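You operate a simulated robot arm through the tools that you are given. There is no shell and no other tool. Be economical: measure what you need, move in short steps, check, and stop when the job is done.

Carry out the task below with a simulated two-armed robot. There is one attempt and no reset: what you move stays moved.

TASK
Fit hatch panel A327 to the ceiling frame with the lift and bring the cradle back down.
Fine: crank till the clips catch; lower it all the way; the yellow winch lever ends on HOLD; the brake stays on. Leave the green latch closed and the beam square.

It is judged by the outcome, as a careful person would: the job done as asked, and still so three seconds after it is handed in. It fails if anything else is knocked over, pushed out of place, dropped, spilled or broken.

THE ROBOT
Two 7-joint arms with two-finger parallel grippers on one trunk, on a base that drives. Base frame: it is fixed to the floor where the robot stands at the start and does not move with it; the origin is under the middle of the robot, x ahead of it, y to its left, z up. Units: m, degrees, N and s.
The left shoulder is at the start at [0.05, 0.168, 1.157], the right one opposite. With the tool pointing down near the work surface each hand reaches from about 0.1 to 0.64 m from the robot's upright axis, wherever it stands, measured 20 degrees to its own side. Places, roughly: block under the cradle [1.8, -1.5, 1.2]; brake pedal [1.6, -1.5, 0.4]; cradle tray [1.8, -1.5, 1.3]; green latch [1.7, -1.5, 1.2]; yellow winch lever [1.8, -1.7, 1]. Payload 1.57 kg a hand.
Tool frame (each hand has its own): the origin (TCP) lies between the finger pads and is the grasp point; the fingertips stand 0.03 m ahead of it; z points along the fingers, y is the line along which they close. Largest opening 0.08 m; finger width 0.017, thickness 0.012; the body of the gripper, 0.04 by 0.082 m, starts 0.08 m behind the TCP.
Orientation is told as [roll, pitch, yaw] about the base's x, y, z axes, in that order, counted from this pose: with the fingers straight down and closing along the base's y, the tool's x points along the base's -x, its y along +y and its z along -z.

THE INTERFACE
- The arms move only by the tool apply_moves. It takes "left_targets", "right_targets" or both (then of equal length, played together; a hand with none holds still); each is a list of rows, each a list of 7 numbers: the turn, a rotation vector about the base's x, y, z in rad, then the shift along the base's x, y, z in m, then the gripper command, from -1 (shut) to 1 (fully open), values between in proportion. In form: [[ax, ay, az, dx, dy, dz, hand], ...]. A call has 1 to 10 rows; each row is the pose to reach, as a shift and turn from the pose commanded when the call began. Rows are played at 5 a second. More than 0.05 m and 8.6 degrees between two rows, or a gripper value outside its range, and nothing of the call is played. A pose out of reach is approached as far as the arm can. The call stops where the force on the tool passes 90 N (or 10 N more than at its start, if that is more) or the arm is blocked; 0.2 s more then pass. Each finger travels about 0.045 m/s and halts on what it meets, pressing with about 43 N; the grip force reading is that of the motor and also rises with nothing between the fingers. The clock runs only during rows and for 0.2 s after the last one: add rows that repeat a pose to give the fingers time. The reply holds the time, the measured pose of the TCP, the force on the tool along the base axes, the opening and the grip force, in the units named above and with some noise, with the torque about the TCP (base axes, N m) and any sound that the robot's microphone picked up.
- Cameras (640 x 400 px; columns grow to the right, rows downward): "scene" is now at [0.1131, 0.0101, 1.3418]; the picture's right is [0.13, -0.99, 0.00], its down [-0.79, -0.10, -0.61] and it looks along [0.60, 0.08, -0.79] (base axes); focal length 272 px, centre (320, 200). "left" rides on the left gripper at [0.072, 0.007, -0.122] in its tool frame; the picture's right is [-0.09, 1.00, 0.00], its down [-0.84, -0.08, -0.54] and it looks along [-0.54, -0.05, 0.84] (tool axes); focal length 238 px, centre (320, 200). "right" rides on the right gripper at [0.072, -0.007, -0.122] in its tool frame; the picture's right is [0.09, 1.00, 0.00], its down [-0.84, 0.08, -0.54] and it looks along [-0.54, 0.05, 0.84] (tool axes); focal length 238 px, centre (320, 200). There is no depth. A picture from a camera that has moved, and an enlarged one, comes with that camera's place and axes in the base frame and with its lens.
- capture(camera): a new picture of that camera. It takes no simulated time.
- raise_lower(by): slides the trunk up (or, below 0, down) by that many m; the arms and the scene camera ride with it, the base frame stays. It gives what a move gives, with no picture.
- roll_base(legs): drives the robot by 1 to 6 legs, each [ahead, left, turn to the left] in m, m and degrees, along the robot's own axes; the way and the turn of a leg run together, so that a leg with both is an arc; at most 1.5 m and 180 degrees a leg. The arms and the cameras ride along, it lands a little off, and it stops where it bumps. It gives what a move gives.
- pan_tilt(pan, tilt): turns the head with the scene camera to pan (to the left, within 80 degrees either way) and tilt (down, from -29 to 69), counted from straight ahead of the robot. It gives what a move gives.
- close_up(camera, box): a new picture of the part [left, top, right, bottom] of that camera's present view, enlarged. It takes no simulated time.
- finish_job(): hands the job in; it is judged then, once.

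Go step by step. Nothing tells you exact positions but the pictures and the camera data: compare them with the known pose of the tool, close in by small moves and look again before you grip or let go. The budget is 120 turns and 100 pictures, counting those below and the enlarged ones. Unless the task says otherwise, let go and move clear before handing in, and close with one line.

The tools are called after "Call:" by a JSON object that holds its "fn" and its "kwargs". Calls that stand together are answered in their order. apply_moves: Moves the arms, as the interface text tells. Its arguments: {"type":"object","properties":{"left_targets":{"type":"array","items":{"type":"array","items":{"type":"number"}}},"right_targets":{"type":"array","items":{"type":"array","items":{"type":"number"}}}},"required":[]} The other tools are called the same way: raise_lower (by) slides the trunk up or down; roll_base (legs) drives the base; pan_tilt (pan, tilt) turns the head that bears the scene camera; capture (camera) takes a picture; close_up (camera, box) takes an enlarged picture of a part of a camera's view; finish_job () hands the job in.

At the start:

```text
time: 0.0
left_eef_pos: [0.4613, 0.3709, 1.0197]
left_ee_rot: [0.0, 0.0, -0.1]
left_ft_force: [0.6, -0.7, 0.3]
left_moment: [0.0, 0.02, 0.01]
left_finger_gap: 0.0799
left_grip_force: 0.1
right_eef_pos: [0.405, -0.0686, 1.0617]
right_ee_rot: [0.0, 0.0, 0.0]
right_ft_force: [0.7, 0.1, -0.1]
right_moment: [0.02, 0.01, -0.02]
right_finger_gap: 0.08
right_grip_force: 0.0
trunk travel left (down, up): [-0.325, 0.118]
robot x, y, heading: [0.0008, -0.0038, 0.1]
head pan, tilt: [7.2, 52.4]
```

scene: 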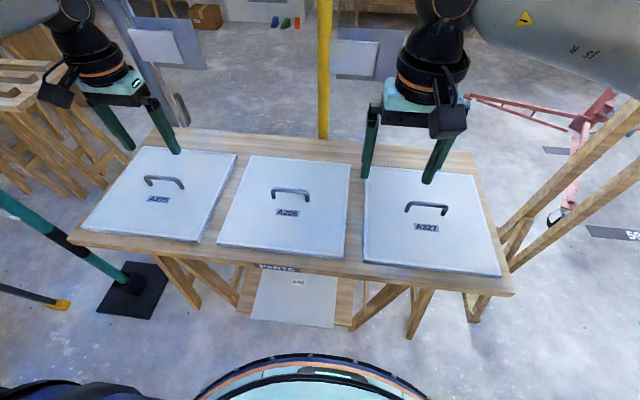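
right: 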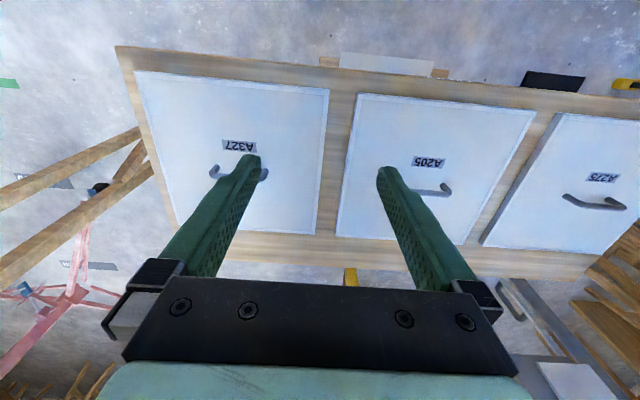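
left: 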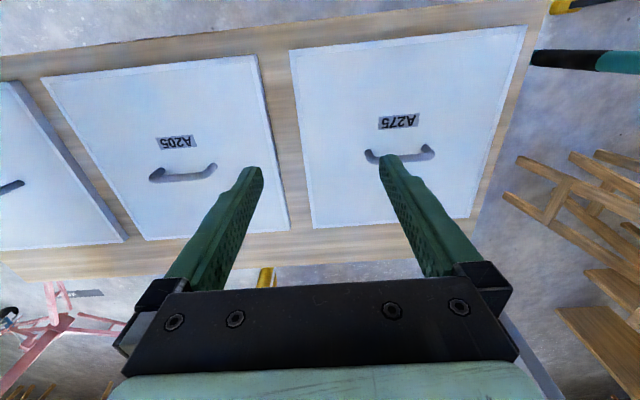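

I see three panels on the bench, with A327 on the right, and the red lift stands off to the right. I'll look at the lift before doing anything.

Call:
{"fn": "pan_tilt", "kwargs": {"pan": -40, "tilt": 5}}

Call:
{"fn": "capture", "kwargs": {"camera": "scene"}}

```text
time: 1.1
left_eef_pos: [0.4619, 0.3713, 1.0195]
left_ee_rot: [0.0, 0.1, 0.0]
left_ft_force: [0.5, -0.4, 0.5]
left_moment: [-0.01, 0.02, -0.04]
left_finger_gap: 0.0799
left_grip_force: 0.0
right_eef_pos: [0.406, -0.0691, 1.0616]
right_ee_rot: [0.1, -0.1, 0.0]
right_ft_force: [-0.3, 0.5, 0.5]
right_moment: [-0.02, 0.02, -0.02]
right_finger_gap: 0.08
right_grip_force: 0.0
trunk travel left (down, up): [-0.325, 0.118]
robot x, y, heading: [0.0008, -0.0001, -0.1]
head pan, tilt: [-40.0, 5.0]
```

```text
96 pictures are left
camera scene: at [0.1094, -0.0583, 1.4149], right [-0.64, -0.77, 0.0], down [-0.07, 0.06, -1.0], along [0.76, -0.64, -0.09], focal length 272 px, centre (320, 200)
```

scene: 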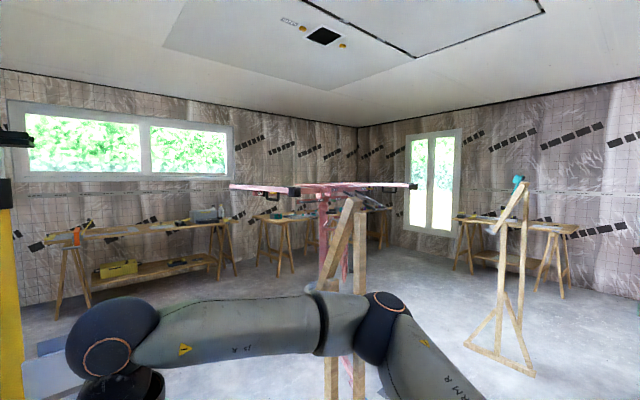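

Call:
{"fn": "close_up", "kwargs": {"camera": "scene", "box": [220, 150, 440, 300]}}

Call:
{"fn": "close_up", "kwargs": {"camera": "scene", "box": [160, 0, 560, 100]}}

```text
2.67 times, centred on (330, 225) of scene
camera zoom: at [0.1094, -0.0583, 1.4149], right [-0.64, -0.77, 0.0], down [-0.07, 0.06, -1.0], along [0.76, -0.64, -0.09], focal length 725 px, centre (293, 133)
```

zoom: 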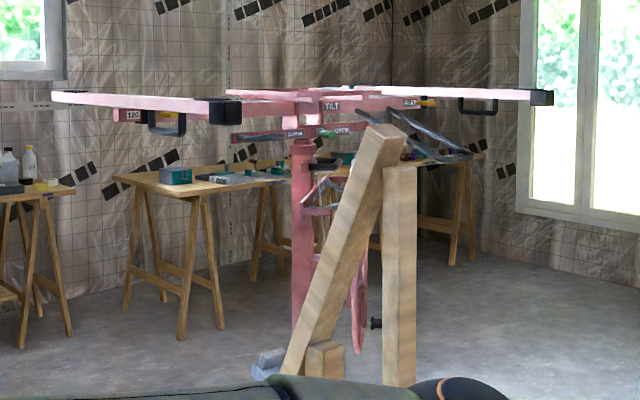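

```text
1.60 times, centred on (360, 50) of scene
camera zoom: at [0.1094, -0.0583, 1.4149], right [-0.64, -0.77, 0.0], down [-0.07, 0.06, -1.0], along [0.76, -0.64, -0.09], focal length 435 px, centre (256, 440)
```

zoom: 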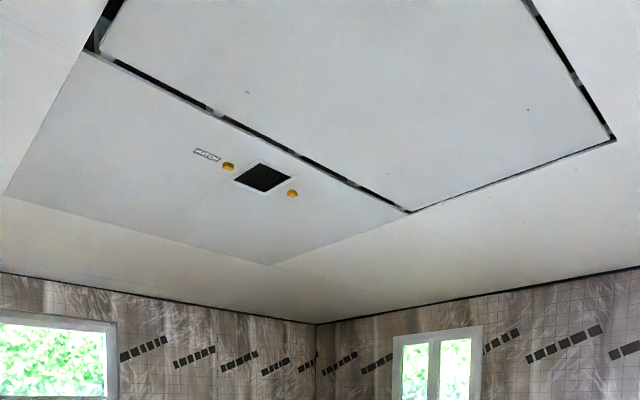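

I see the lift, with a timber stand in front of it, and the hatch opening in the ceiling between two yellow clips. I'll look lower down to map the way there.

Call:
{"fn": "pan_tilt", "kwargs": {"pan": -50, "tilt": 35}}

Call:
{"fn": "capture", "kwargs": {"camera": "scene"}}

Call:
{"fn": "pan_tilt", "kwargs": {"pan": 0, "tilt": 62}}

Call:
{"fn": "capture", "kwargs": {"camera": "scene"}}

```text
time: 2.1
left_eef_pos: [0.4612, 0.3707, 1.0183]
left_ee_rot: [0.1, 0.0, 0.0]
left_ft_force: [0.1, 0.6, 0.2]
left_moment: [0.01, -0.02, 0.05]
left_finger_gap: 0.0801
left_grip_force: 0.1
right_eef_pos: [0.4049, -0.0687, 1.0639]
right_ee_rot: [0.1, -0.1, -0.1]
right_ft_force: [-0.3, 0.3, 0.5]
right_moment: [0.02, 0.04, -0.01]
right_finger_gap: 0.08
right_grip_force: 0.0
trunk travel left (down, up): [-0.325, 0.118]
robot x, y, heading: [-0.0001, -0.0025, -0.0]
head pan, tilt: [-50.0, 35.0]
```

```text
93 pictures are left
camera scene: at [0.0956, -0.0667, 1.3668], right [-0.77, -0.64, 0.0], down [-0.37, 0.44, -0.82], along [0.53, -0.63, -0.57], focal length 272 px, centre (320, 200)
```

scene: 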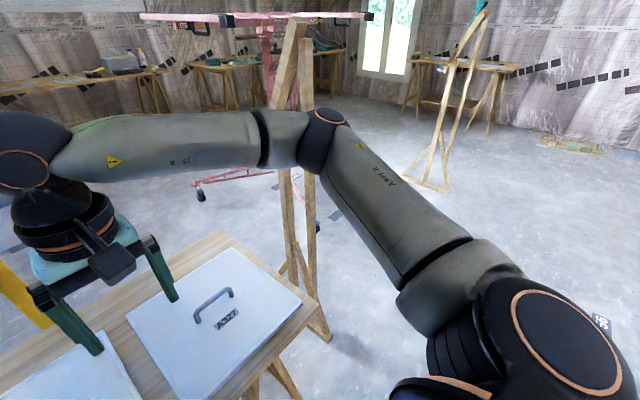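

```text
time: 3.3
left_eef_pos: [0.4618, 0.3704, 1.0188]
left_ee_rot: [0.0, 0.0, 0.0]
left_ft_force: [0.2, 0.5, 0.4]
left_moment: [-0.02, 0.0, -0.06]
left_finger_gap: 0.0798
left_grip_force: 0.0
right_eef_pos: [0.4057, -0.0682, 1.0627]
right_ee_rot: [0.0, 0.1, -0.1]
right_ft_force: [0.4, -0.4, 0.3]
right_moment: [0.01, 0.03, -0.04]
right_finger_gap: 0.0801
right_grip_force: 0.0
trunk travel left (down, up): [-0.325, 0.118]
robot x, y, heading: [-0.0064, 0.0006, -0.0]
head pan, tilt: [0.0, 62.0]
```

```text
92 pictures are left
camera scene: at [0.1033, 0.0007, 1.3302], right [0.0, -1.0, 0.0], down [-0.88, 0.0, -0.47], along [0.47, 0.0, -0.88], focal length 272 px, centre (320, 200)
```

scene: 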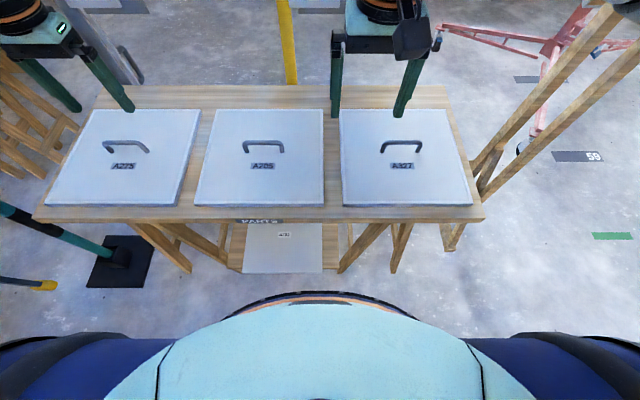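

A327's handle is at about [0.53, -0.20, 0.80] and runs along y. I'll zoom in on it and on the note under the bench.

Call:
{"fn": "close_up", "kwargs": {"camera": "scene", "box": [330, 100, 490, 220]}}

Call:
{"fn": "close_up", "kwargs": {"camera": "scene", "box": [220, 205, 340, 280]}}

```text
3.33 times, centred on (410, 160) of scene
camera zoom: at [0.1033, 0.0007, 1.3302], right [0.0, -1.0, 0.0], down [-0.88, 0.0, -0.47], along [0.47, 0.0, -0.88], focal length 906 px, centre (20, 333)
```

zoom: 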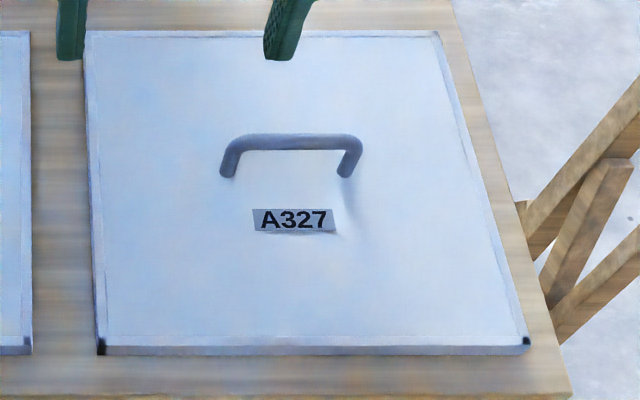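

```text
5.33 times, centred on (280, 242) of scene
camera zoom: at [0.1033, 0.0007, 1.3302], right [0.0, -1.0, 0.0], down [-0.88, 0.0, -0.47], along [0.47, 0.0, -0.88], focal length 1450 px, centre (533, -27)
```

zoom: 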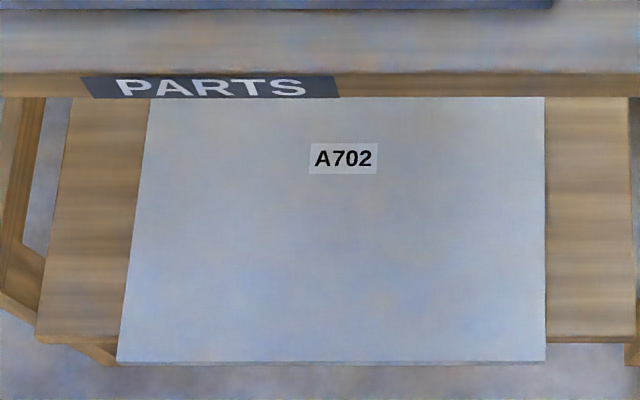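

The panel has a simple bar handle. Before driving I'll check the floor to my right.

Call:
{"fn": "pan_tilt", "kwargs": {"pan": -80, "tilt": 25}}

Call:
{"fn": "capture", "kwargs": {"camera": "scene"}}

```text
time: 4.8
left_eef_pos: [0.4615, 0.3702, 1.0184]
left_ee_rot: [0.0, 0.0, 0.1]
left_ft_force: [0.7, -0.1, 0.2]
left_moment: [0.01, -0.01, 0.0]
left_finger_gap: 0.0801
left_grip_force: 0.1
right_eef_pos: [0.4047, -0.0686, 1.0618]
right_ee_rot: [0.0, -0.1, -0.1]
right_ft_force: [-0.1, -0.2, 0.2]
right_moment: [0.0, 0.02, 0.02]
right_finger_gap: 0.0801
right_grip_force: 0.0
trunk travel left (down, up): [-0.325, 0.118]
robot x, y, heading: [-0.0003, 0.003, -0.0]
head pan, tilt: [-80.0, 25.0]
```

```text
89 pictures are left
camera scene: at [0.055, -0.09, 1.3825], right [-0.98, -0.17, 0.0], down [-0.07, 0.42, -0.91], along [0.16, -0.89, -0.42], focal length 272 px, centre (320, 200)
```

scene: 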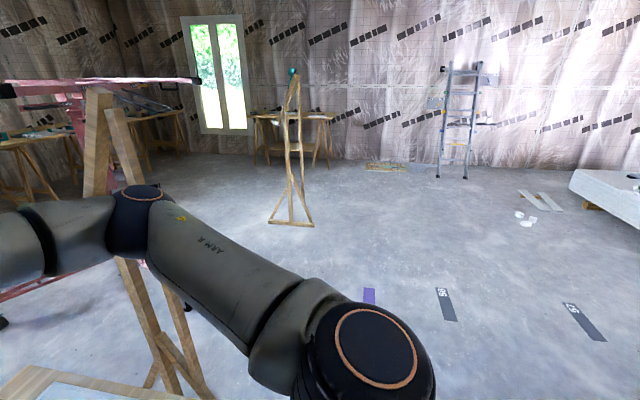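

The floor to the right is clear. I'll back off and sidestep to view the lift without the timber stand in the way.

Call:
{"fn": "roll_base", "kwargs": {"legs": [[-0.3, 0, 0], [0, -1.5, 0]]}}

Call:
{"fn": "pan_tilt", "kwargs": {"pan": 0, "tilt": 10}}

Call:
{"fn": "capture", "kwargs": {"camera": "scene"}}

```text
time: 13.7
left_eef_pos: [0.1734, -1.0837, 1.0183]
left_ee_rot: [-0.1, 0.1, 1.3]
left_ft_force: [1.2, 0.7, 0.1]
left_moment: [0.04, 0.0, 0.01]
left_finger_gap: 0.0802
left_grip_force: 0.0
right_eef_pos: [0.1281, -1.5231, 1.0634]
right_ee_rot: [0.0, 0.0, 1.1]
right_ft_force: [0.2, -0.2, -0.2]
right_moment: [-0.04, -0.01, 0.01]
right_finger_gap: 0.0801
right_grip_force: 0.1
trunk travel left (down, up): [-0.325, 0.118]
robot x, y, heading: [-0.2793, -1.4654, 1.2]
head pan, tilt: [-80.0, 25.0]
```

```text
time: 15.2
left_eef_pos: [0.1748, -1.0838, 1.0184]
left_ee_rot: [0.1, 0.0, 1.2]
left_ft_force: [-0.2, 0.2, 0.0]
left_moment: [0.02, 0.0, -0.01]
left_finger_gap: 0.08
left_grip_force: 0.1
right_eef_pos: [0.1284, -1.5232, 1.0631]
right_ee_rot: [0.0, 0.1, 1.2]
right_ft_force: [-0.5, 0.2, 0.1]
right_moment: [-0.01, 0.0, 0.01]
right_finger_gap: 0.0801
right_grip_force: 0.2
trunk travel left (down, up): [-0.325, 0.118]
robot x, y, heading: [-0.2798, -1.4652, 1.2]
head pan, tilt: [0.0, 10.0]
```

```text
88 pictures are left
camera scene: at [-0.1464, -1.46, 1.4069], right [0.02, -1.0, 0.0], down [-0.17, 0.0, -0.98], along [0.98, 0.02, -0.17], focal length 272 px, centre (320, 200)
```

scene: 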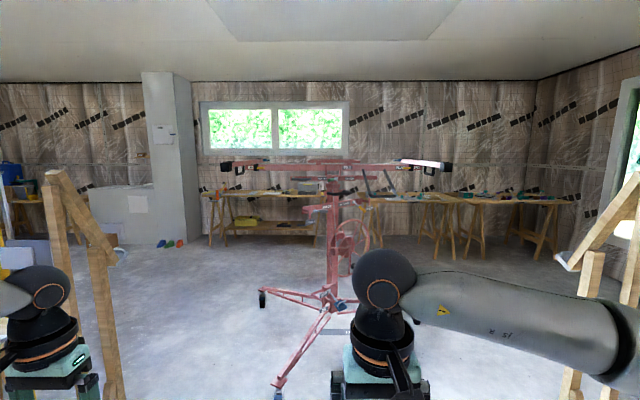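

I now have a clear view of the lift, with one leg pointing towards me and to the left. I'll move closer to read its controls.

Call:
{"fn": "roll_base", "kwargs": {"legs": [[0.65, -0.15, 0]]}}

Call:
{"fn": "capture", "kwargs": {"camera": "scene"}}

Call:
{"fn": "close_up", "kwargs": {"camera": "scene", "box": [220, 120, 480, 280]}}

```text
time: 18.9
left_eef_pos: [0.8312, -1.2291, 1.0193]
left_ee_rot: [0.0, 0.0, 0.6]
left_ft_force: [0.4, 0.2, 0.3]
left_moment: [0.0, 0.0, -0.03]
left_finger_gap: 0.0797
left_grip_force: 0.1
right_eef_pos: [0.7781, -1.6706, 1.0637]
right_ee_rot: [0.0, 0.0, 0.5]
right_ft_force: [-0.8, 0.7, -0.2]
right_moment: [0.01, 0.05, 0.0]
right_finger_gap: 0.0798
right_grip_force: 0.2
trunk travel left (down, up): [-0.325, 0.118]
robot x, y, heading: [0.372, -1.6065, 0.8]
head pan, tilt: [0.0, 10.0]
```

```text
87 pictures are left
camera scene: at [0.5047, -1.6031, 1.4069], right [0.01, -1.0, 0.0], down [-0.17, 0.0, -0.98], along [0.98, 0.01, -0.17], focal length 272 px, centre (320, 200)
```

scene: 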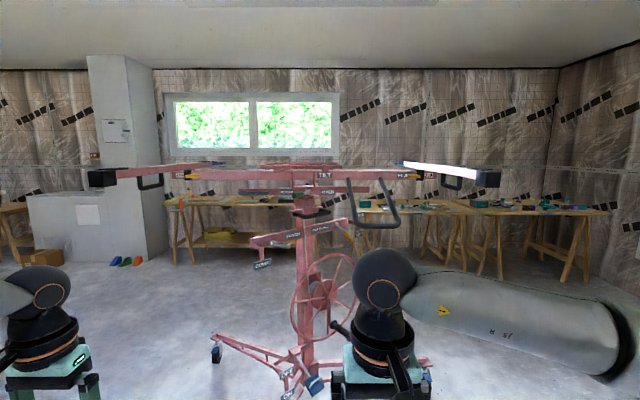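

```text
2.46 times, centred on (350, 200) of scene
camera zoom: at [0.5047, -1.6031, 1.4069], right [0.01, -1.0, 0.0], down [-0.17, 0.0, -0.98], along [0.98, 0.01, -0.17], focal length 669 px, centre (246, 200)
```

zoom: 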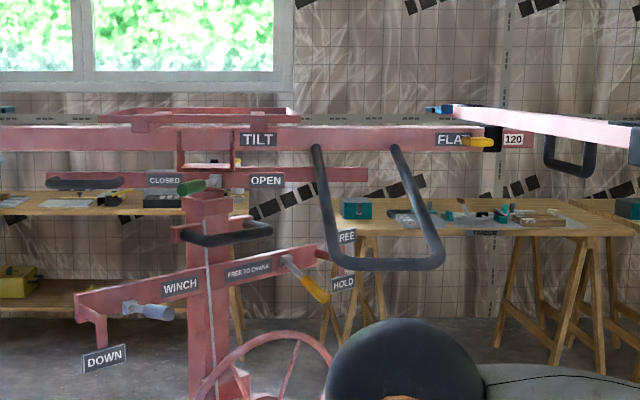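

The lift carries labels for TILT/FLAT, CLOSED/OPEN, WINCH, DOWN, and FREE/HOLD. I'll zoom in to read them.

Call:
{"fn": "close_up", "kwargs": {"camera": "scene", "box": [250, 155, 370, 230]}}

Call:
{"fn": "close_up", "kwargs": {"camera": "scene", "box": [240, 205, 380, 292]}}

Call:
{"fn": "close_up", "kwargs": {"camera": "scene", "box": [370, 150, 510, 237]}}

Call:
{"fn": "close_up", "kwargs": {"camera": "scene", "box": [200, 310, 344, 400]}}

```text
5.33 times, centred on (310, 192) of scene
camera zoom: at [0.5047, -1.6031, 1.4069], right [0.01, -1.0, 0.0], down [-0.17, 0.0, -0.98], along [0.98, 0.01, -0.17], focal length 1450 px, centre (373, 240)
```

zoom: 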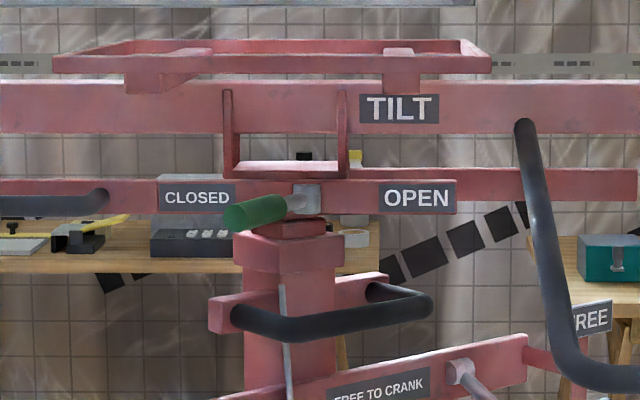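

```text
4.57 times, centred on (310, 248) of scene
camera zoom: at [0.5047, -1.6031, 1.4069], right [0.01, -1.0, 0.0], down [-0.17, 0.0, -0.98], along [0.98, 0.01, -0.17], focal length 1243 px, centre (366, -22)
```

zoom: 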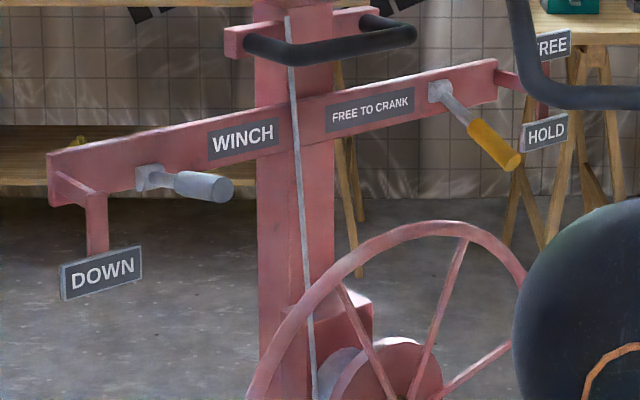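

```text
4.57 times, centred on (440, 194) of scene
camera zoom: at [0.5047, -1.6031, 1.4069], right [0.01, -1.0, 0.0], down [-0.17, 0.0, -0.98], along [0.98, 0.01, -0.17], focal length 1243 px, centre (-229, 230)
```

zoom: 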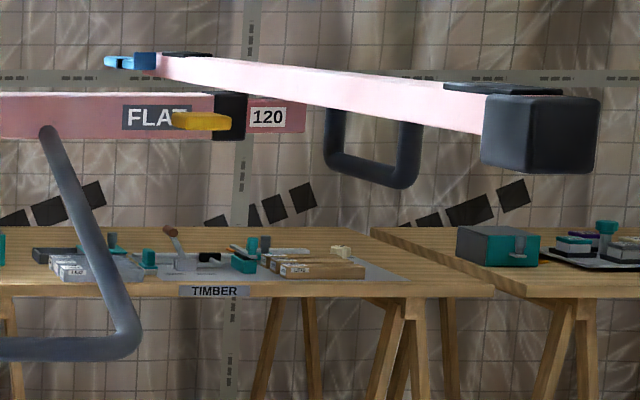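

```text
4.44 times, centred on (272, 355) of scene
camera zoom: at [0.5047, -1.6031, 1.4069], right [0.01, -1.0, 0.0], down [-0.17, 0.0, -0.98], along [0.98, 0.01, -0.17], focal length 1208 px, centre (533, -489)
```

zoom: 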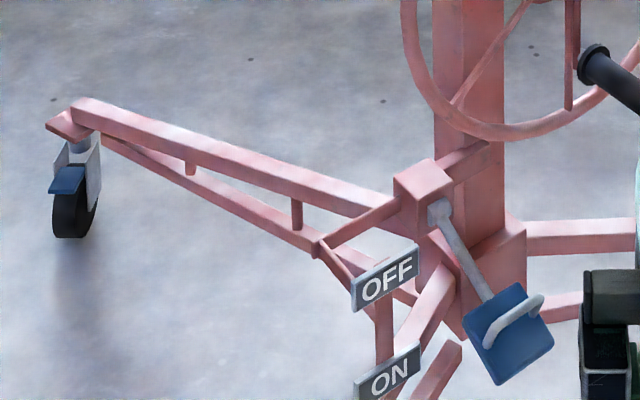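

The yellow lever sits near HOLD, the brake near ON and the latch towards CLOSED. I'll raise the trunk to look at the tray from above, and look up at the hatch.

Call:
{"fn": "raise_lower", "kwargs": {"by": 0.117}}

Call:
{"fn": "close_up", "kwargs": {"camera": "scene", "box": [200, 140, 440, 290]}}

Call:
{"fn": "pan_tilt", "kwargs": {"pan": 0, "tilt": -29}}

Call:
{"fn": "capture", "kwargs": {"camera": "scene"}}

```text
time: 20.4
left_eef_pos: [0.8306, -1.2299, 1.135]
left_ee_rot: [0.0, -0.1, 0.7]
left_ft_force: [-0.2, -0.3, 0.8]
left_moment: [-0.02, 0.02, 0.0]
left_finger_gap: 0.0802
left_grip_force: 0.1
right_eef_pos: [0.7782, -1.6691, 1.1792]
right_ee_rot: [-0.1, 0.0, 0.6]
right_ft_force: [-0.4, 0.7, -0.3]
right_moment: [0.02, 0.0, 0.02]
right_finger_gap: 0.0798
right_grip_force: 0.0
trunk travel left (down, up): [-0.442, 0.001]
robot x, y, heading: [0.3707, -1.6066, 0.8]
head pan, tilt: [0.0, 10.0]
```

```text
2.67 times, centred on (320, 215) of scene
camera zoom: at [0.5045, -1.6029, 1.5239], right [0.01, -1.0, 0.0], down [-0.17, 0.0, -0.98], along [0.98, 0.01, -0.17], focal length 725 px, centre (320, 160)
```

zoom: 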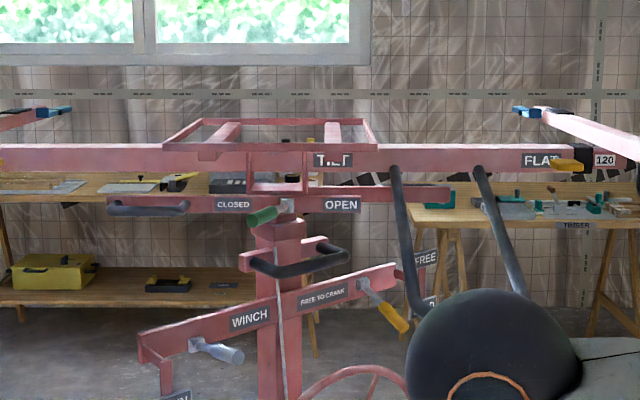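

```text
time: 21.4
left_eef_pos: [0.8293, -1.2307, 1.1353]
left_ee_rot: [0.0, 0.0, 0.6]
left_ft_force: [-0.8, -0.6, 0.5]
left_moment: [0.01, -0.02, 0.02]
left_finger_gap: 0.0798
left_grip_force: 0.1
right_eef_pos: [0.7786, -1.6695, 1.1793]
right_ee_rot: [-0.1, 0.1, 0.6]
right_ft_force: [-0.4, -0.3, 0.3]
right_moment: [-0.01, 0.01, -0.03]
right_finger_gap: 0.0797
right_grip_force: 0.1
trunk travel left (down, up): [-0.442, 0.001]
robot x, y, heading: [0.371, -1.6025, 0.3]
head pan, tilt: [0.0, -28.6]
```

```text
80 pictures are left
camera scene: at [0.4784, -1.6032, 1.58], right [0.01, -1.0, 0.0], down [0.48, 0.0, -0.88], along [0.88, 0.01, 0.48], focal length 272 px, centre (320, 200)
```

scene: 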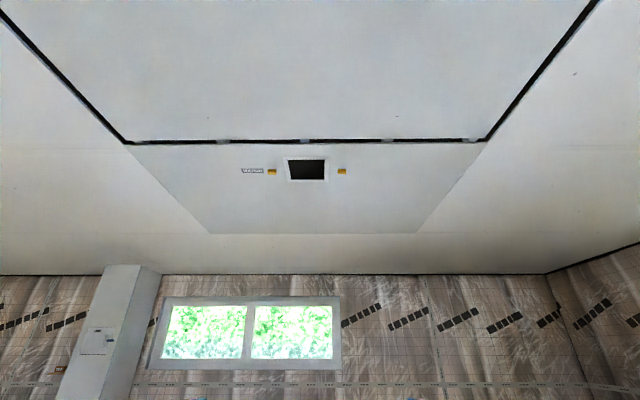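

The opening is about 0.2 m wide and sits right above the lift, so the panel goes up against it with its handle upwards. I'll drive back to the bench to fetch A327.

Call:
{"fn": "roll_base", "kwargs": {"legs": [[-0.67, 0.1, 0], [0, 1.5, 0]]}}

Call:
{"fn": "pan_tilt", "kwargs": {"pan": -15, "tilt": 50}}

Call:
{"fn": "apply_moves", "kwargs": {"right_targets": [[0, 0, -0.15, 0, 0, 0, 1], [0, 0, -0.3, 0, 0, 0, 1], [0, 0, -0.45, 0, 0, 0, 1], [0, 0, -0.6, 0, 0, 0, 1], [0, 0, -0.75, 0, 0, 0, 1], [0, 0, -0.9, 0, 0, 0, 1], [0, 0, -1.05, 0, 0, 0, 1], [0, 0, -1.2, 0, 0, 0, 1], [0, 0, -1.35, 0, 0, 0, 1], [0, 0, -1.5, 0, 0, 0, 1]]}}

Call:
{"fn": "capture", "kwargs": {"camera": "scene"}}

```text
time: 32.0
left_eef_pos: [0.1262, 0.3368, 1.1356]
left_ee_rot: [0.0, 0.0, 2.0]
left_ft_force: [-0.5, 0.0, -0.8]
left_moment: [0.0, 0.0, 0.03]
left_finger_gap: 0.0801
left_grip_force: 0.1
right_eef_pos: [0.0861, -0.1047, 1.1795]
right_ee_rot: [-0.1, 0.1, 1.9]
right_ft_force: [0.4, 0.3, 0.4]
right_moment: [0.01, 0.03, -0.01]
right_finger_gap: 0.0802
right_grip_force: 0.1
trunk travel left (down, up): [-0.442, 0.001]
robot x, y, heading: [-0.3234, -0.0493, 2.0]
head pan, tilt: [0.0, -28.6]
```

```text
time: 33.5
left_eef_pos: [0.127, 0.3365, 1.1349]
left_ee_rot: [0.0, 0.1, 1.9]
left_ft_force: [-0.8, 0.0, -0.3]
left_moment: [-0.04, 0.01, 0.01]
left_finger_gap: 0.0799
left_grip_force: 0.0
right_eef_pos: [0.0872, -0.1036, 1.1802]
right_ee_rot: [-0.1, 0.0, 1.9]
right_ft_force: [0.1, 0.8, -0.3]
right_moment: [0.01, -0.02, 0.01]
right_finger_gap: 0.0802
right_grip_force: 0.0
trunk travel left (down, up): [-0.442, 0.001]
robot x, y, heading: [-0.3254, -0.0518, 2.0]
head pan, tilt: [-15.0, 50.0]
```

```text
time: 35.7
left_eef_pos: [0.1272, 0.3365, 1.1352]
left_ee_rot: [0.0, 0.0, 1.9]
left_ft_force: [-1.3, 0.6, -0.3]
left_moment: [0.0, 0.0, -0.05]
left_finger_gap: 0.0801
left_grip_force: 0.1
right_eef_pos: [0.085, -0.104, 1.1789]
right_ee_rot: [-0.1, 0.0, -84.2]
right_ft_force: [-0.3, 0.1, 0.2]
right_moment: [-0.04, -0.02, -0.03]
right_finger_gap: 0.0799
right_grip_force: 0.1
trunk travel left (down, up): [-0.442, 0.001]
robot x, y, heading: [-0.3212, -0.0494, 1.9]
head pan, tilt: [-15.0, 50.0]
```

```text
79 pictures are left
camera scene: at [-0.2074, -0.0646, 1.462], right [-0.23, -0.97, 0.0], down [-0.75, 0.17, -0.64], along [0.63, -0.14, -0.77], focal length 272 px, centre (320, 200)
```

scene: 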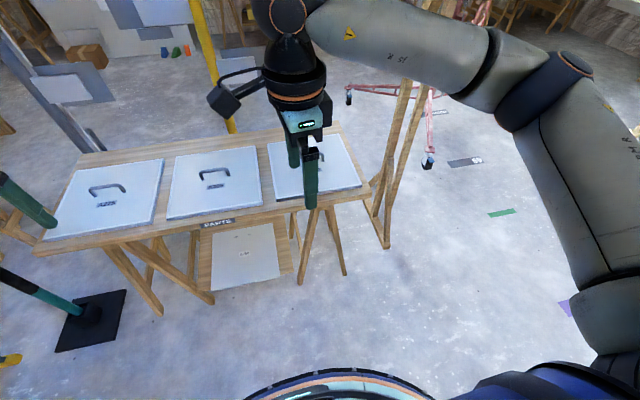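

The wrist is turned. I'll drive up to the bench, straightening as I go.

Call:
{"fn": "roll_base", "kwargs": {"legs": [[0.33, -0.01, -1.9]]}}

Call:
{"fn": "apply_moves", "kwargs": {"right_targets": [[0, 0, -0.08, 0.03, -0.02, -0.04, 1], [0, 0, -0.08, 0.06, -0.04, -0.08, 1], [0, 0, -0.08, 0.09, -0.06, -0.12, 1], [0, 0, -0.08, 0.1, -0.08, -0.16, 1]]}}

Call:
{"fn": "capture", "kwargs": {"camera": "scene"}}

Call:
{"fn": "capture", "kwargs": {"camera": "right"}}

```text
time: 37.9
left_eef_pos: [0.4656, 0.3231, 1.1344]
left_ee_rot: [0.0, 0.0, 0.6]
left_ft_force: [1.5, 0.1, -0.1]
left_moment: [0.01, 0.02, 0.0]
left_finger_gap: 0.0801
left_grip_force: 0.0
right_eef_pos: [0.4133, -0.1162, 1.1789]
right_ee_rot: [0.0, -0.1, -85.3]
right_ft_force: [0.2, -0.7, 0.4]
right_moment: [-0.02, 0.03, 0.0]
right_finger_gap: 0.0799
right_grip_force: 0.0
trunk travel left (down, up): [-0.442, 0.001]
robot x, y, heading: [0.0065, -0.0525, 0.4]
head pan, tilt: [-15.0, 50.0]
```

```text
refused: row 1 steps farther than a row can; nothing moved
```

```text
78 pictures are left
camera scene: at [0.122, -0.0697, 1.462], right [-0.25, -0.97, 0.0], down [-0.74, 0.19, -0.64], along [0.62, -0.16, -0.77], focal length 272 px, centre (320, 200)
```

scene: 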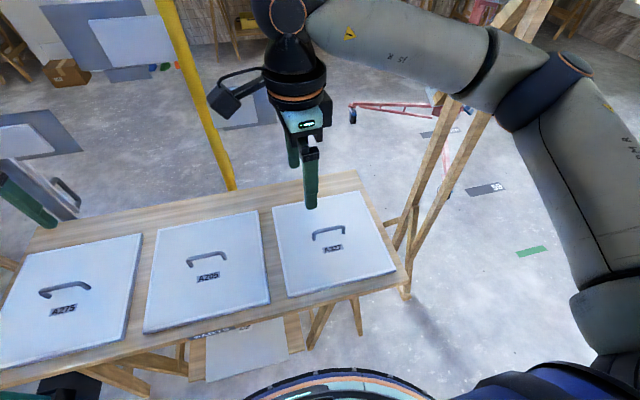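

```text
77 pictures are left
camera right: at [0.4009, -0.0451, 1.3007], right [0.98, 0.17, 0.0], down [0.15, -0.83, 0.54], along [0.09, -0.53, -0.84], focal length 238 px, centre (320, 200)
```

right: 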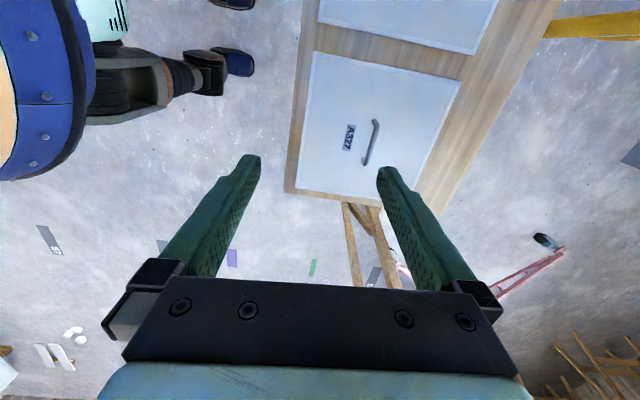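

Both views put the handle at about [0.533, -0.199, 0.81]. I'll move over it and come down part of the way.

Call:
{"fn": "apply_moves", "kwargs": {"right_targets": [[0, 0, -0.08, 0.02, -0.014, -0.035, 1], [0, 0, -0.08, 0.04, -0.028, -0.07, 1], [0, 0, -0.08, 0.06, -0.042, -0.11, 1], [0, 0, -0.08, 0.08, -0.056, -0.15, 1], [0, 0, -0.08, 0.1, -0.07, -0.19, 1], [0, 0, -0.08, 0.12, -0.083, -0.23, 1]]}}

Call:
{"fn": "capture", "kwargs": {"camera": "right"}}

Call:
{"fn": "capture", "kwargs": {"camera": "scene"}}

```text
time: 39.3
left_eef_pos: [0.4651, 0.3232, 1.1346]
left_ee_rot: [0.0, 0.0, 0.6]
left_ft_force: [0.1, -0.3, 0.1]
left_moment: [0.0, 0.03, -0.03]
left_finger_gap: 0.08
left_grip_force: 0.1
right_eef_pos: [0.5314, -0.1974, 0.9476]
right_ee_rot: [-0.1, 0.0, -89.9]
right_ft_force: [0.4, -0.8, 0.3]
right_moment: [0.0, 0.0, 0.02]
right_finger_gap: 0.08
right_grip_force: 0.0
trunk travel left (down, up): [-0.442, 0.001]
robot x, y, heading: [0.0048, -0.0526, 0.4]
head pan, tilt: [-15.0, 50.0]
```

```text
76 pictures are left
camera right: at [0.525, -0.1254, 1.069], right [1.0, 0.09, 0.0], down [0.08, -0.84, 0.54], along [0.05, -0.54, -0.84], focal length 238 px, centre (320, 200)
```

right: 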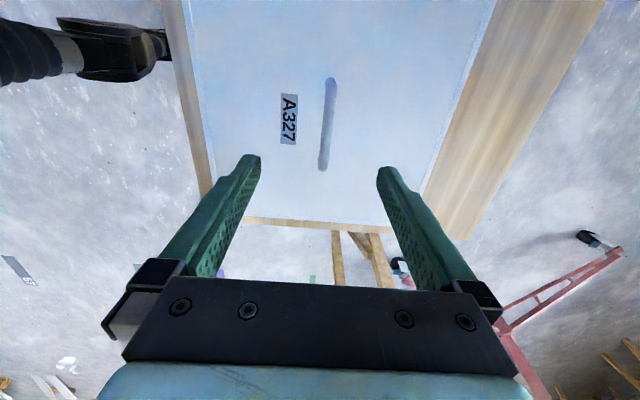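

```text
75 pictures are left
camera scene: at [0.1219, -0.0698, 1.462], right [-0.25, -0.97, 0.0], down [-0.74, 0.19, -0.64], along [0.62, -0.16, -0.77], focal length 272 px, centre (320, 200)
```

scene: 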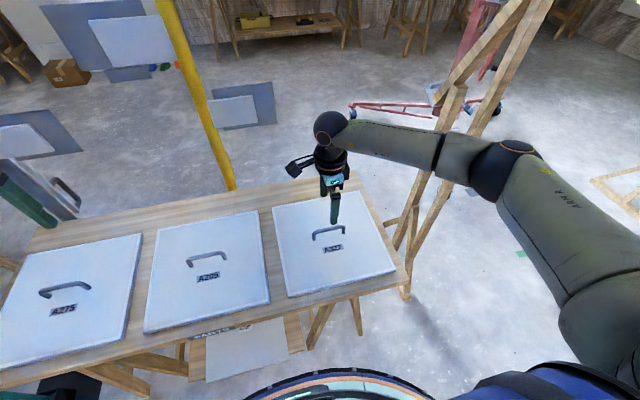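

The handle is centred between the fingers. I'll lower onto it.

Call:
{"fn": "apply_moves", "kwargs": {"right_targets": [[0, 0, 0, 0.002, 0, -0.04, 1], [0, 0, 0, 0.005, 0, -0.08, 1], [0, 0, 0, 0.005, 0, -0.105, 1], [0, 0, 0, 0.005, 0, -0.122, 1]]}}

Call:
{"fn": "capture", "kwargs": {"camera": "right"}}

Call:
{"fn": "close_up", "kwargs": {"camera": "scene", "box": [260, 150, 420, 300]}}

```text
time: 40.3
left_eef_pos: [0.4649, 0.3239, 1.1347]
left_ee_rot: [-0.1, 0.0, 0.6]
left_ft_force: [1.0, 0.6, 0.0]
left_moment: [0.02, -0.01, 0.02]
left_finger_gap: 0.0802
left_grip_force: 0.1
right_eef_pos: [0.5389, -0.1987, 0.8277]
right_ee_rot: [0.0, 0.0, -89.8]
right_ft_force: [0.1, -0.1, 0.3]
right_moment: [-0.01, 0.01, -0.02]
right_finger_gap: 0.0801
right_grip_force: 0.2
trunk travel left (down, up): [-0.442, 0.001]
robot x, y, heading: [0.0081, -0.0515, 0.4]
head pan, tilt: [-15.0, 50.0]
```

```text
74 pictures are left
camera right: at [0.5316, -0.1272, 0.9489], right [1.0, 0.09, 0.0], down [0.08, -0.84, 0.54], along [0.05, -0.54, -0.84], focal length 238 px, centre (320, 200)
```

right: 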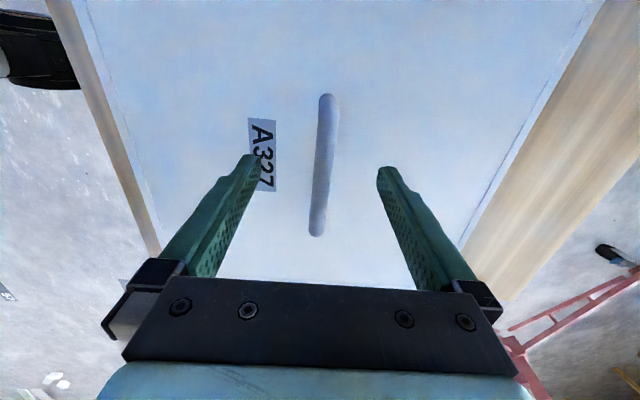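

```text
2.67 times, centred on (340, 225) of scene
camera zoom: at [0.1214, -0.0697, 1.4621], right [-0.25, -0.97, 0.0], down [-0.74, 0.19, -0.64], along [0.62, -0.16, -0.77], focal length 725 px, centre (267, 133)
```

zoom: 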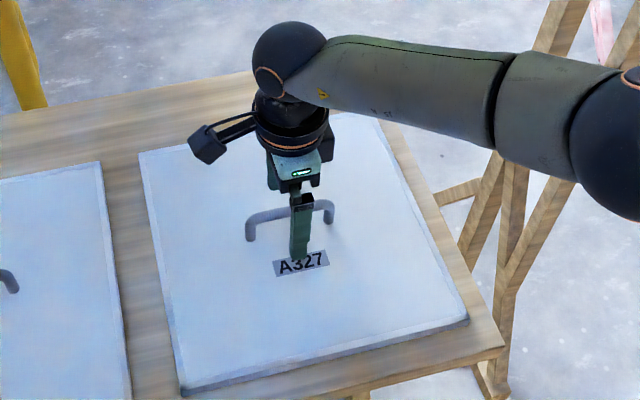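

The fingers straddle the bar. I'll lower a touch more and close.

Call:
{"fn": "apply_moves", "kwargs": {"right_targets": [[0, 0, 0, 0, 0.002, -0.008, 1], [0, 0, 0, 0, 0.002, -0.008, -1], [0, 0, 0, 0, 0.002, -0.008, -1], [0, 0, 0, 0, 0.002, -0.008, -1], [0, 0, 0, 0, 0.002, -0.008, -1], [0, 0, 0, 0, 0.002, -0.008, -1], [0, 0, 0, 0, 0.002, -0.008, -1]]}}

Call:
{"fn": "capture", "kwargs": {"camera": "right"}}

```text
time: 41.9
left_eef_pos: [0.4646, 0.3247, 1.136]
left_ee_rot: [-0.1, 0.0, 0.6]
left_ft_force: [-0.1, -0.1, -0.3]
left_moment: [0.0, 0.0, -0.03]
left_finger_gap: 0.0802
left_grip_force: 0.0
right_eef_pos: [0.5394, -0.1968, 0.8207]
right_ee_rot: [0.2, 0.0, -90.0]
right_ft_force: [4.0, -0.1, 1.0]
right_moment: [-0.03, -0.08, 0.0]
right_finger_gap: 0.0121
right_grip_force: 29.3
trunk travel left (down, up): [-0.442, 0.001]
robot x, y, heading: [0.0104, -0.0502, 0.8]
head pan, tilt: [-15.0, 50.0]
```

```text
72 pictures are left
camera right: at [0.5317, -0.1251, 0.9418], right [1.0, 0.09, 0.0], down [0.08, -0.84, 0.54], along [0.05, -0.54, -0.84], focal length 238 px, centre (320, 200)
```

right: 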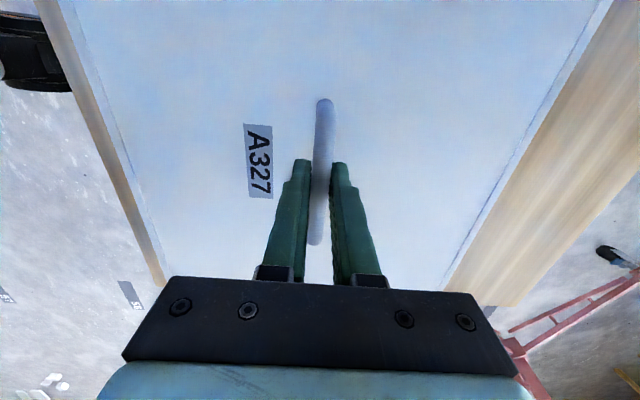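

The bar is gripped at 12 mm. I'll lift slowly and check.

Call:
{"fn": "apply_moves", "kwargs": {"right_targets": [[0, 0, 0, 0, 0, 0.01, -1], [0, 0, 0, 0, 0, 0.03, -1], [0, 0, 0, 0, 0, 0.06, -1], [0, 0, 0, 0, 0, 0.1, -1], [0, 0, 0, 0, 0, 0.15, -1], [0, 0, 0, 0, 0, 0.2, -1], [0, 0, 0, -0.02, 0, 0.24, -1]]}}

Call:
{"fn": "capture", "kwargs": {"camera": "scene"}}

```text
time: 43.5
left_eef_pos: [0.4638, 0.3229, 1.1365]
left_ee_rot: [0.0, -0.1, 0.5]
left_ft_force: [0.1, -0.6, 0.7]
left_moment: [0.02, 0.03, -0.03]
left_finger_gap: 0.0799
left_grip_force: 0.0
right_eef_pos: [0.5168, -0.1958, 1.0603]
right_ee_rot: [0.0, 0.0, -90.0]
right_ft_force: [-0.4, -0.1, 0.4]
right_moment: [0.02, 0.0, 0.03]
right_finger_gap: 0.0
right_grip_force: 21.0
trunk travel left (down, up): [-0.442, 0.001]
robot x, y, heading: [0.0085, -0.0542, 0.2]
head pan, tilt: [-15.0, 50.0]
```

```text
71 pictures are left
camera scene: at [0.1207, -0.07, 1.4621], right [-0.25, -0.97, 0.0], down [-0.74, 0.19, -0.64], along [0.62, -0.16, -0.77], focal length 272 px, centre (320, 200)
```

scene: 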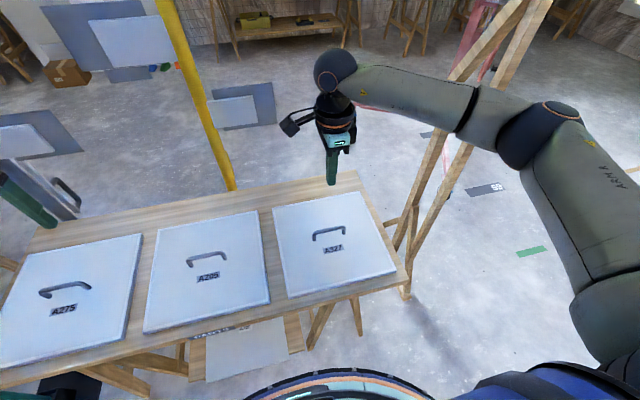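

The bar slipped out, so it sits lower than I took it to be. The panel hasn't visibly moved. I'll regrip deeper, watching for contact with the panel face.

Call:
{"fn": "apply_moves", "kwargs": {"right_targets": [[0, 0, 0, 0.01, 0, -0.04, 1], [0, 0, 0, 0.02, 0, -0.08, 1], [0, 0, 0, 0.022, 0, -0.12, 1], [0, 0, 0, 0.022, 0, -0.16, 1], [0, 0, 0, 0.022, 0, -0.2, 1], [0, 0, 0, 0.022, 0, -0.23, 1], [0, 0, 0, 0.022, 0, -0.24, 1], [0, 0, 0, 0.022, 0, -0.246, 1], [0, 0, 0, 0.022, 0, -0.25, 1]]}}

Call:
{"fn": "close_up", "kwargs": {"camera": "scene", "box": [280, 170, 380, 270]}}

```text
time: 45.5
left_eef_pos: [0.4645, 0.3238, 1.1347]
left_ee_rot: [0.0, 0.0, 0.6]
left_ft_force: [0.0, -0.5, -0.7]
left_moment: [0.02, -0.02, 0.0]
left_finger_gap: 0.0797
left_grip_force: 0.2
right_eef_pos: [0.5397, -0.1964, 0.8103]
right_ee_rot: [0.0, 0.0, -89.9]
right_ft_force: [0.0, -0.2, -0.1]
right_moment: [0.0, 0.0, -0.03]
right_finger_gap: 0.0799
right_grip_force: 0.0
trunk travel left (down, up): [-0.442, 0.001]
robot x, y, heading: [0.0076, -0.0528, 0.5]
head pan, tilt: [-15.0, 50.0]
```

```text
4.00 times, centred on (330, 220) of scene
camera zoom: at [0.1214, -0.0697, 1.462], right [-0.25, -0.97, 0.0], down [-0.74, 0.19, -0.64], along [0.62, -0.16, -0.77], focal length 1087 px, centre (280, 120)
```

zoom: 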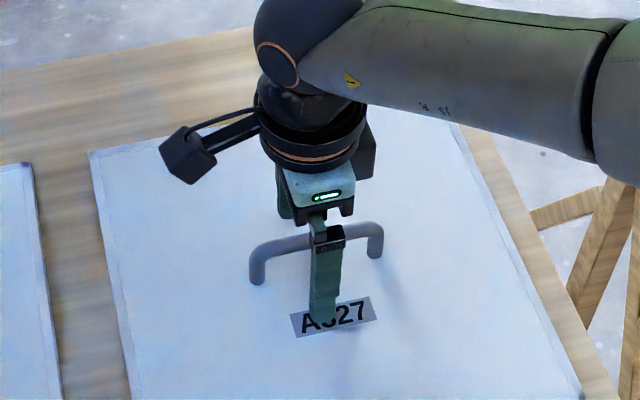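

No contact yet. I'll go a little lower in small steps.

Call:
{"fn": "apply_moves", "kwargs": {"right_targets": [[0, 0, 0, 0, 0, -0.004, 1], [0, 0, 0, 0, 0, -0.008, 1], [0, 0, 0, 0, 0, -0.011, 1]]}}

```text
time: 46.3
left_eef_pos: [0.4601, 0.323, 1.1374]
left_ee_rot: [-0.1, -0.3, 0.6]
left_ft_force: [0.2, 0.4, 0.6]
left_moment: [0.01, 0.01, 0.0]
left_finger_gap: 0.08
left_grip_force: 0.1
right_eef_pos: [0.5399, -0.1966, 0.8067]
right_ee_rot: [0.4, 0.0, -89.9]
right_ft_force: [-11.0, -6.6, 53.7]
right_moment: [-0.13, 2.72, 0.4]
right_finger_gap: 0.0799
right_grip_force: 0.0
trunk travel left (down, up): [-0.442, 0.001]
robot x, y, heading: [0.0061, -0.0519, 0.5]
head pan, tilt: [-15.0, 50.0]
```

Contact is at TCP z 0.807. I'll back up 2 mm and grip for longer.

Call:
{"fn": "apply_moves", "kwargs": {"right_targets": [[0, 0, 0, 0, 0, 0.0115, 1], [0, 0, 0, 0, 0, 0.0115, -1], [0, 0, 0, 0, 0, 0.0115, -1], [0, 0, 0, 0, 0, 0.0115, -1], [0, 0, 0, 0, 0, 0.0115, -1], [0, 0, 0, 0, 0, 0.0115, -1], [0, 0, 0, 0, 0, 0.0115, -1], [0, 0, 0, 0, 0, 0.0115, -1], [0, 0, 0, 0, 0, 0.0115, -1], [0, 0, 0, 0, 0, 0.0115, -1]]}}

Call:
{"fn": "apply_moves", "kwargs": {"right_targets": [[0, 0, 0, 0, 0, 0.005, -1], [0, 0, 0, 0, 0, 0.01, -1], [0, 0, 0, 0, 0, 0.02, -1], [0, 0, 0, 0, 0, 0.03, -1], [0, 0, 0, 0, 0, 0.03, -1]]}}

Call:
{"fn": "capture", "kwargs": {"camera": "scene"}}

```text
time: 48.5
left_eef_pos: [0.465, 0.3231, 1.1357]
left_ee_rot: [0.1, -0.1, 0.6]
left_ft_force: [-1.2, 0.1, -1.1]
left_moment: [0.02, 0.0, 0.0]
left_finger_gap: 0.08
left_grip_force: 0.1
right_eef_pos: [0.5409, -0.1973, 0.8094]
right_ee_rot: [0.0, 0.0, -89.9]
right_ft_force: [-1.8, 0.1, 0.3]
right_moment: [-0.06, 0.0, -0.07]
right_finger_gap: 0.0116
right_grip_force: 29.5
trunk travel left (down, up): [-0.442, 0.001]
robot x, y, heading: [0.0065, -0.0545, 0.5]
head pan, tilt: [-15.0, 50.0]
```

```text
time: 49.7
left_eef_pos: [0.4654, 0.3243, 1.1346]
left_ee_rot: [0.1, 0.0, 0.7]
left_ft_force: [-0.1, -0.8, -0.1]
left_moment: [-0.02, 0.02, 0.01]
left_finger_gap: 0.0798
left_grip_force: 0.1
right_eef_pos: [0.5414, -0.1968, 0.8372]
right_ee_rot: [-0.1, 0.1, -90.0]
right_ft_force: [0.0, -0.3, -10.7]
right_moment: [0.07, -0.01, 0.0]
right_finger_gap: 0.0114
right_grip_force: 29.2
trunk travel left (down, up): [-0.442, 0.001]
robot x, y, heading: [0.0074, -0.0489, 0.5]
head pan, tilt: [-15.0, 50.0]
```

```text
69 pictures are left
camera scene: at [0.1225, -0.0701, 1.4619], right [-0.25, -0.97, 0.0], down [-0.74, 0.19, -0.64], along [0.62, -0.16, -0.77], focal length 272 px, centre (320, 200)
```

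scene: 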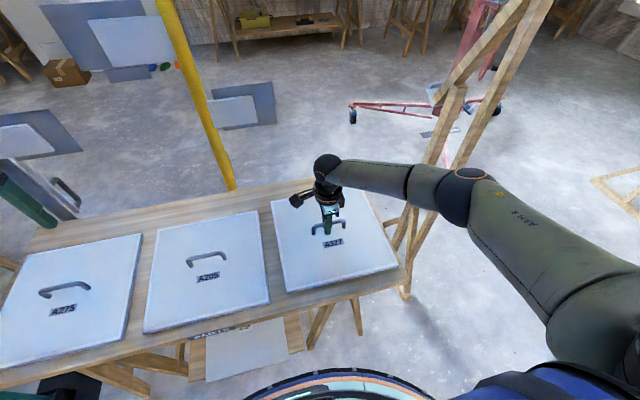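

A327 is off the bench; the load reads 10.7 N, about 1.1 kg. I'll raise it well clear in gentle steps.

Call:
{"fn": "apply_moves", "kwargs": {"right_targets": [[0, 0, 0, 0, 0, 0.03, -1], [0, 0, 0, 0, 0, 0.06, -1], [0, 0, 0, 0, 0, 0.09, -1], [0, 0, 0, -0.005, 0, 0.12, -1], [0, 0, 0, -0.02, 0, 0.15, -1], [0, 0, 0, -0.04, 0, 0.18, -1], [0, 0, 0, -0.06, 0, 0.21, -1], [0, 0, 0, -0.08, 0, 0.24, -1], [0, 0, 0, -0.1, 0, 0.27, -1], [0, 0, 0, -0.12, 0, 0.3, -1]]}}

Call:
{"fn": "capture", "kwargs": {"camera": "scene"}}

```text
time: 51.9
left_eef_pos: [0.4637, 0.324, 1.1356]
left_ee_rot: [0.0, 0.0, 0.6]
left_ft_force: [-0.2, 0.7, 0.2]
left_moment: [0.02, -0.01, -0.04]
left_finger_gap: 0.08
left_grip_force: 0.0
right_eef_pos: [0.4207, -0.1966, 1.1405]
right_ee_rot: [0.0, 0.0, -89.9]
right_ft_force: [-0.2, 0.2, -10.0]
right_moment: [0.08, -0.05, 0.0]
right_finger_gap: 0.0117
right_grip_force: 28.6
trunk travel left (down, up): [-0.442, 0.001]
robot x, y, heading: [0.0092, -0.0532, 0.8]
head pan, tilt: [-15.0, 50.0]
```

```text
68 pictures are left
camera scene: at [0.1215, -0.0699, 1.462], right [-0.25, -0.97, 0.0], down [-0.74, 0.19, -0.64], along [0.62, -0.16, -0.77], focal length 272 px, centre (320, 200)
```

scene: 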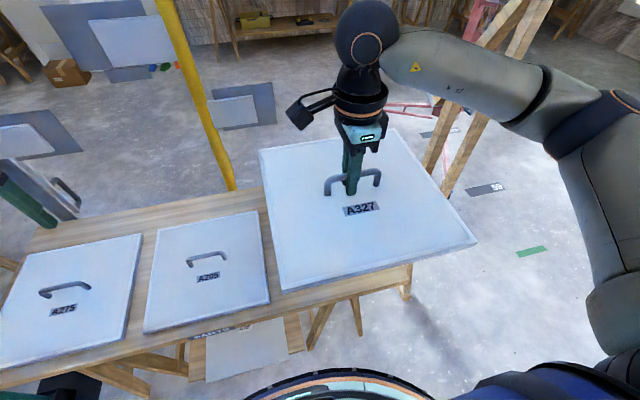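

Holding firm. I'll carry it out along the clear path to the front of the lift.

Call:
{"fn": "roll_base", "kwargs": {"legs": [[-0.32, 0, -0.8], [0, -1.47, 0], [0.7, 0, 0]]}}

Call:
{"fn": "apply_moves", "kwargs": {"right_targets": [[0, 0, 0, 0, 0, 0.04, -1], [0, 0, 0, 0, 0, 0.08, -1], [0, 0, 0, 0, 0, 0.12, -1], [0, 0, 0, 0, 0, 0.16, -1], [0, 0, 0, 0, 0, 0.2, -1], [0, 0, 0, 0, 0, 0.24, -1], [0, 0, 0, 0, 0, 0.28, -1], [0, 0, 0, 0, 0, 0.32, -1], [0, 0, 0, 0, 0, 0.36, -1]]}}

Call:
{"fn": "pan_tilt", "kwargs": {"pan": 0, "tilt": 15}}

Call:
{"fn": "capture", "kwargs": {"camera": "scene"}}

```text
time: 64.3
left_eef_pos: [0.8449, -1.1454, 1.1338]
left_ee_rot: [0.1, -0.1, -0.3]
left_ft_force: [-0.8, 0.4, -0.5]
left_moment: [-0.02, 0.01, 0.02]
left_finger_gap: 0.0798
left_grip_force: 0.0
right_eef_pos: [0.7915, -1.6648, 1.1395]
right_ee_rot: [-0.1, 0.0, -91.0]
right_ft_force: [-0.4, -0.4, -10.3]
right_moment: [0.1, 0.01, 0.02]
right_finger_gap: 0.0112
right_grip_force: 29.3
trunk travel left (down, up): [-0.442, 0.001]
robot x, y, heading: [0.3807, -1.5118, -0.5]
head pan, tilt: [-15.0, 50.0]
```

```text
time: 66.3
left_eef_pos: [0.8454, -1.1467, 1.1372]
left_ee_rot: [0.1, 0.1, -0.5]
left_ft_force: [0.4, -1.0, -0.5]
left_moment: [0.04, 0.0, 0.01]
left_finger_gap: 0.0802
left_grip_force: 0.0
right_eef_pos: [0.785, -1.6735, 1.4711]
right_ee_rot: [0.1, 0.3, -91.0]
right_ft_force: [0.7, -1.6, -10.9]
right_moment: [0.14, -0.03, -0.02]
right_finger_gap: 0.0118
right_grip_force: 28.6
right hand out of reach, approached as far as the arm can: row 9
trunk travel left (down, up): [-0.442, 0.001]
robot x, y, heading: [0.3783, -1.509, -0.7]
head pan, tilt: [-15.0, 50.0]
```

```text
time: 67.3
left_eef_pos: [0.8449, -1.1452, 1.135]
left_ee_rot: [0.0, -0.1, -0.5]
left_ft_force: [-0.1, 0.2, 0.3]
left_moment: [0.01, 0.0, 0.0]
left_finger_gap: 0.0799
left_grip_force: 0.1
right_eef_pos: [0.7837, -1.6696, 1.4707]
right_ee_rot: [0.0, 0.2, -91.0]
right_ft_force: [0.2, 0.0, -10.2]
right_moment: [0.05, -0.02, -0.03]
right_finger_gap: 0.0114
right_grip_force: 28.6
trunk travel left (down, up): [-0.442, 0.001]
robot x, y, heading: [0.378, -1.5078, -0.4]
head pan, tilt: [0.0, 15.0]
```

```text
67 pictures are left
camera scene: at [0.5139, -1.5118, 1.5156], right [-0.01, -1.0, 0.0], down [-0.26, 0.0, -0.97], along [0.97, -0.01, -0.26], focal length 272 px, centre (320, 200)
```

scene: 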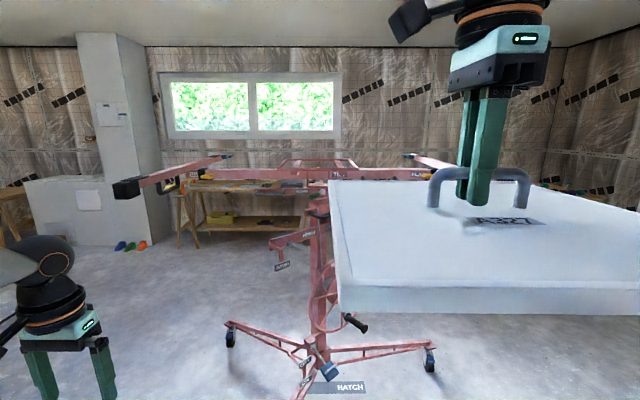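

The panel's underside can reach about z 1.42, and the tray lip is at about 1.36. I'll test how far ahead the arm can hold the panel at that height before picking where to stand.

Call:
{"fn": "apply_moves", "kwargs": {"right_targets": [[0, 0, 0, 0.02, 0.02, -0.06, -1], [0, 0, 0, 0.06, 0.04, -0.06, -1], [0, 0, 0, 0.1, 0.06, -0.06, -1], [0, 0, 0, 0.14, 0.08, -0.06, -1], [0, 0, 0, 0.18, 0.1, -0.06, -1], [0, 0, 0, 0.22, 0.1, -0.06, -1]]}}

Call:
{"fn": "capture", "kwargs": {"camera": "scene"}}

```text
refused: row 1 steps farther than a row can; nothing moved
```

```text
66 pictures are left
camera scene: at [0.5139, -1.5118, 1.5156], right [-0.01, -1.0, 0.0], down [-0.26, 0.0, -0.97], along [0.97, -0.01, -0.26], focal length 272 px, centre (320, 200)
```

scene: 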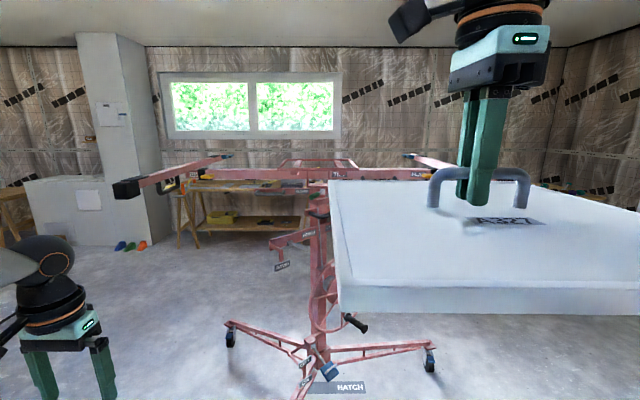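

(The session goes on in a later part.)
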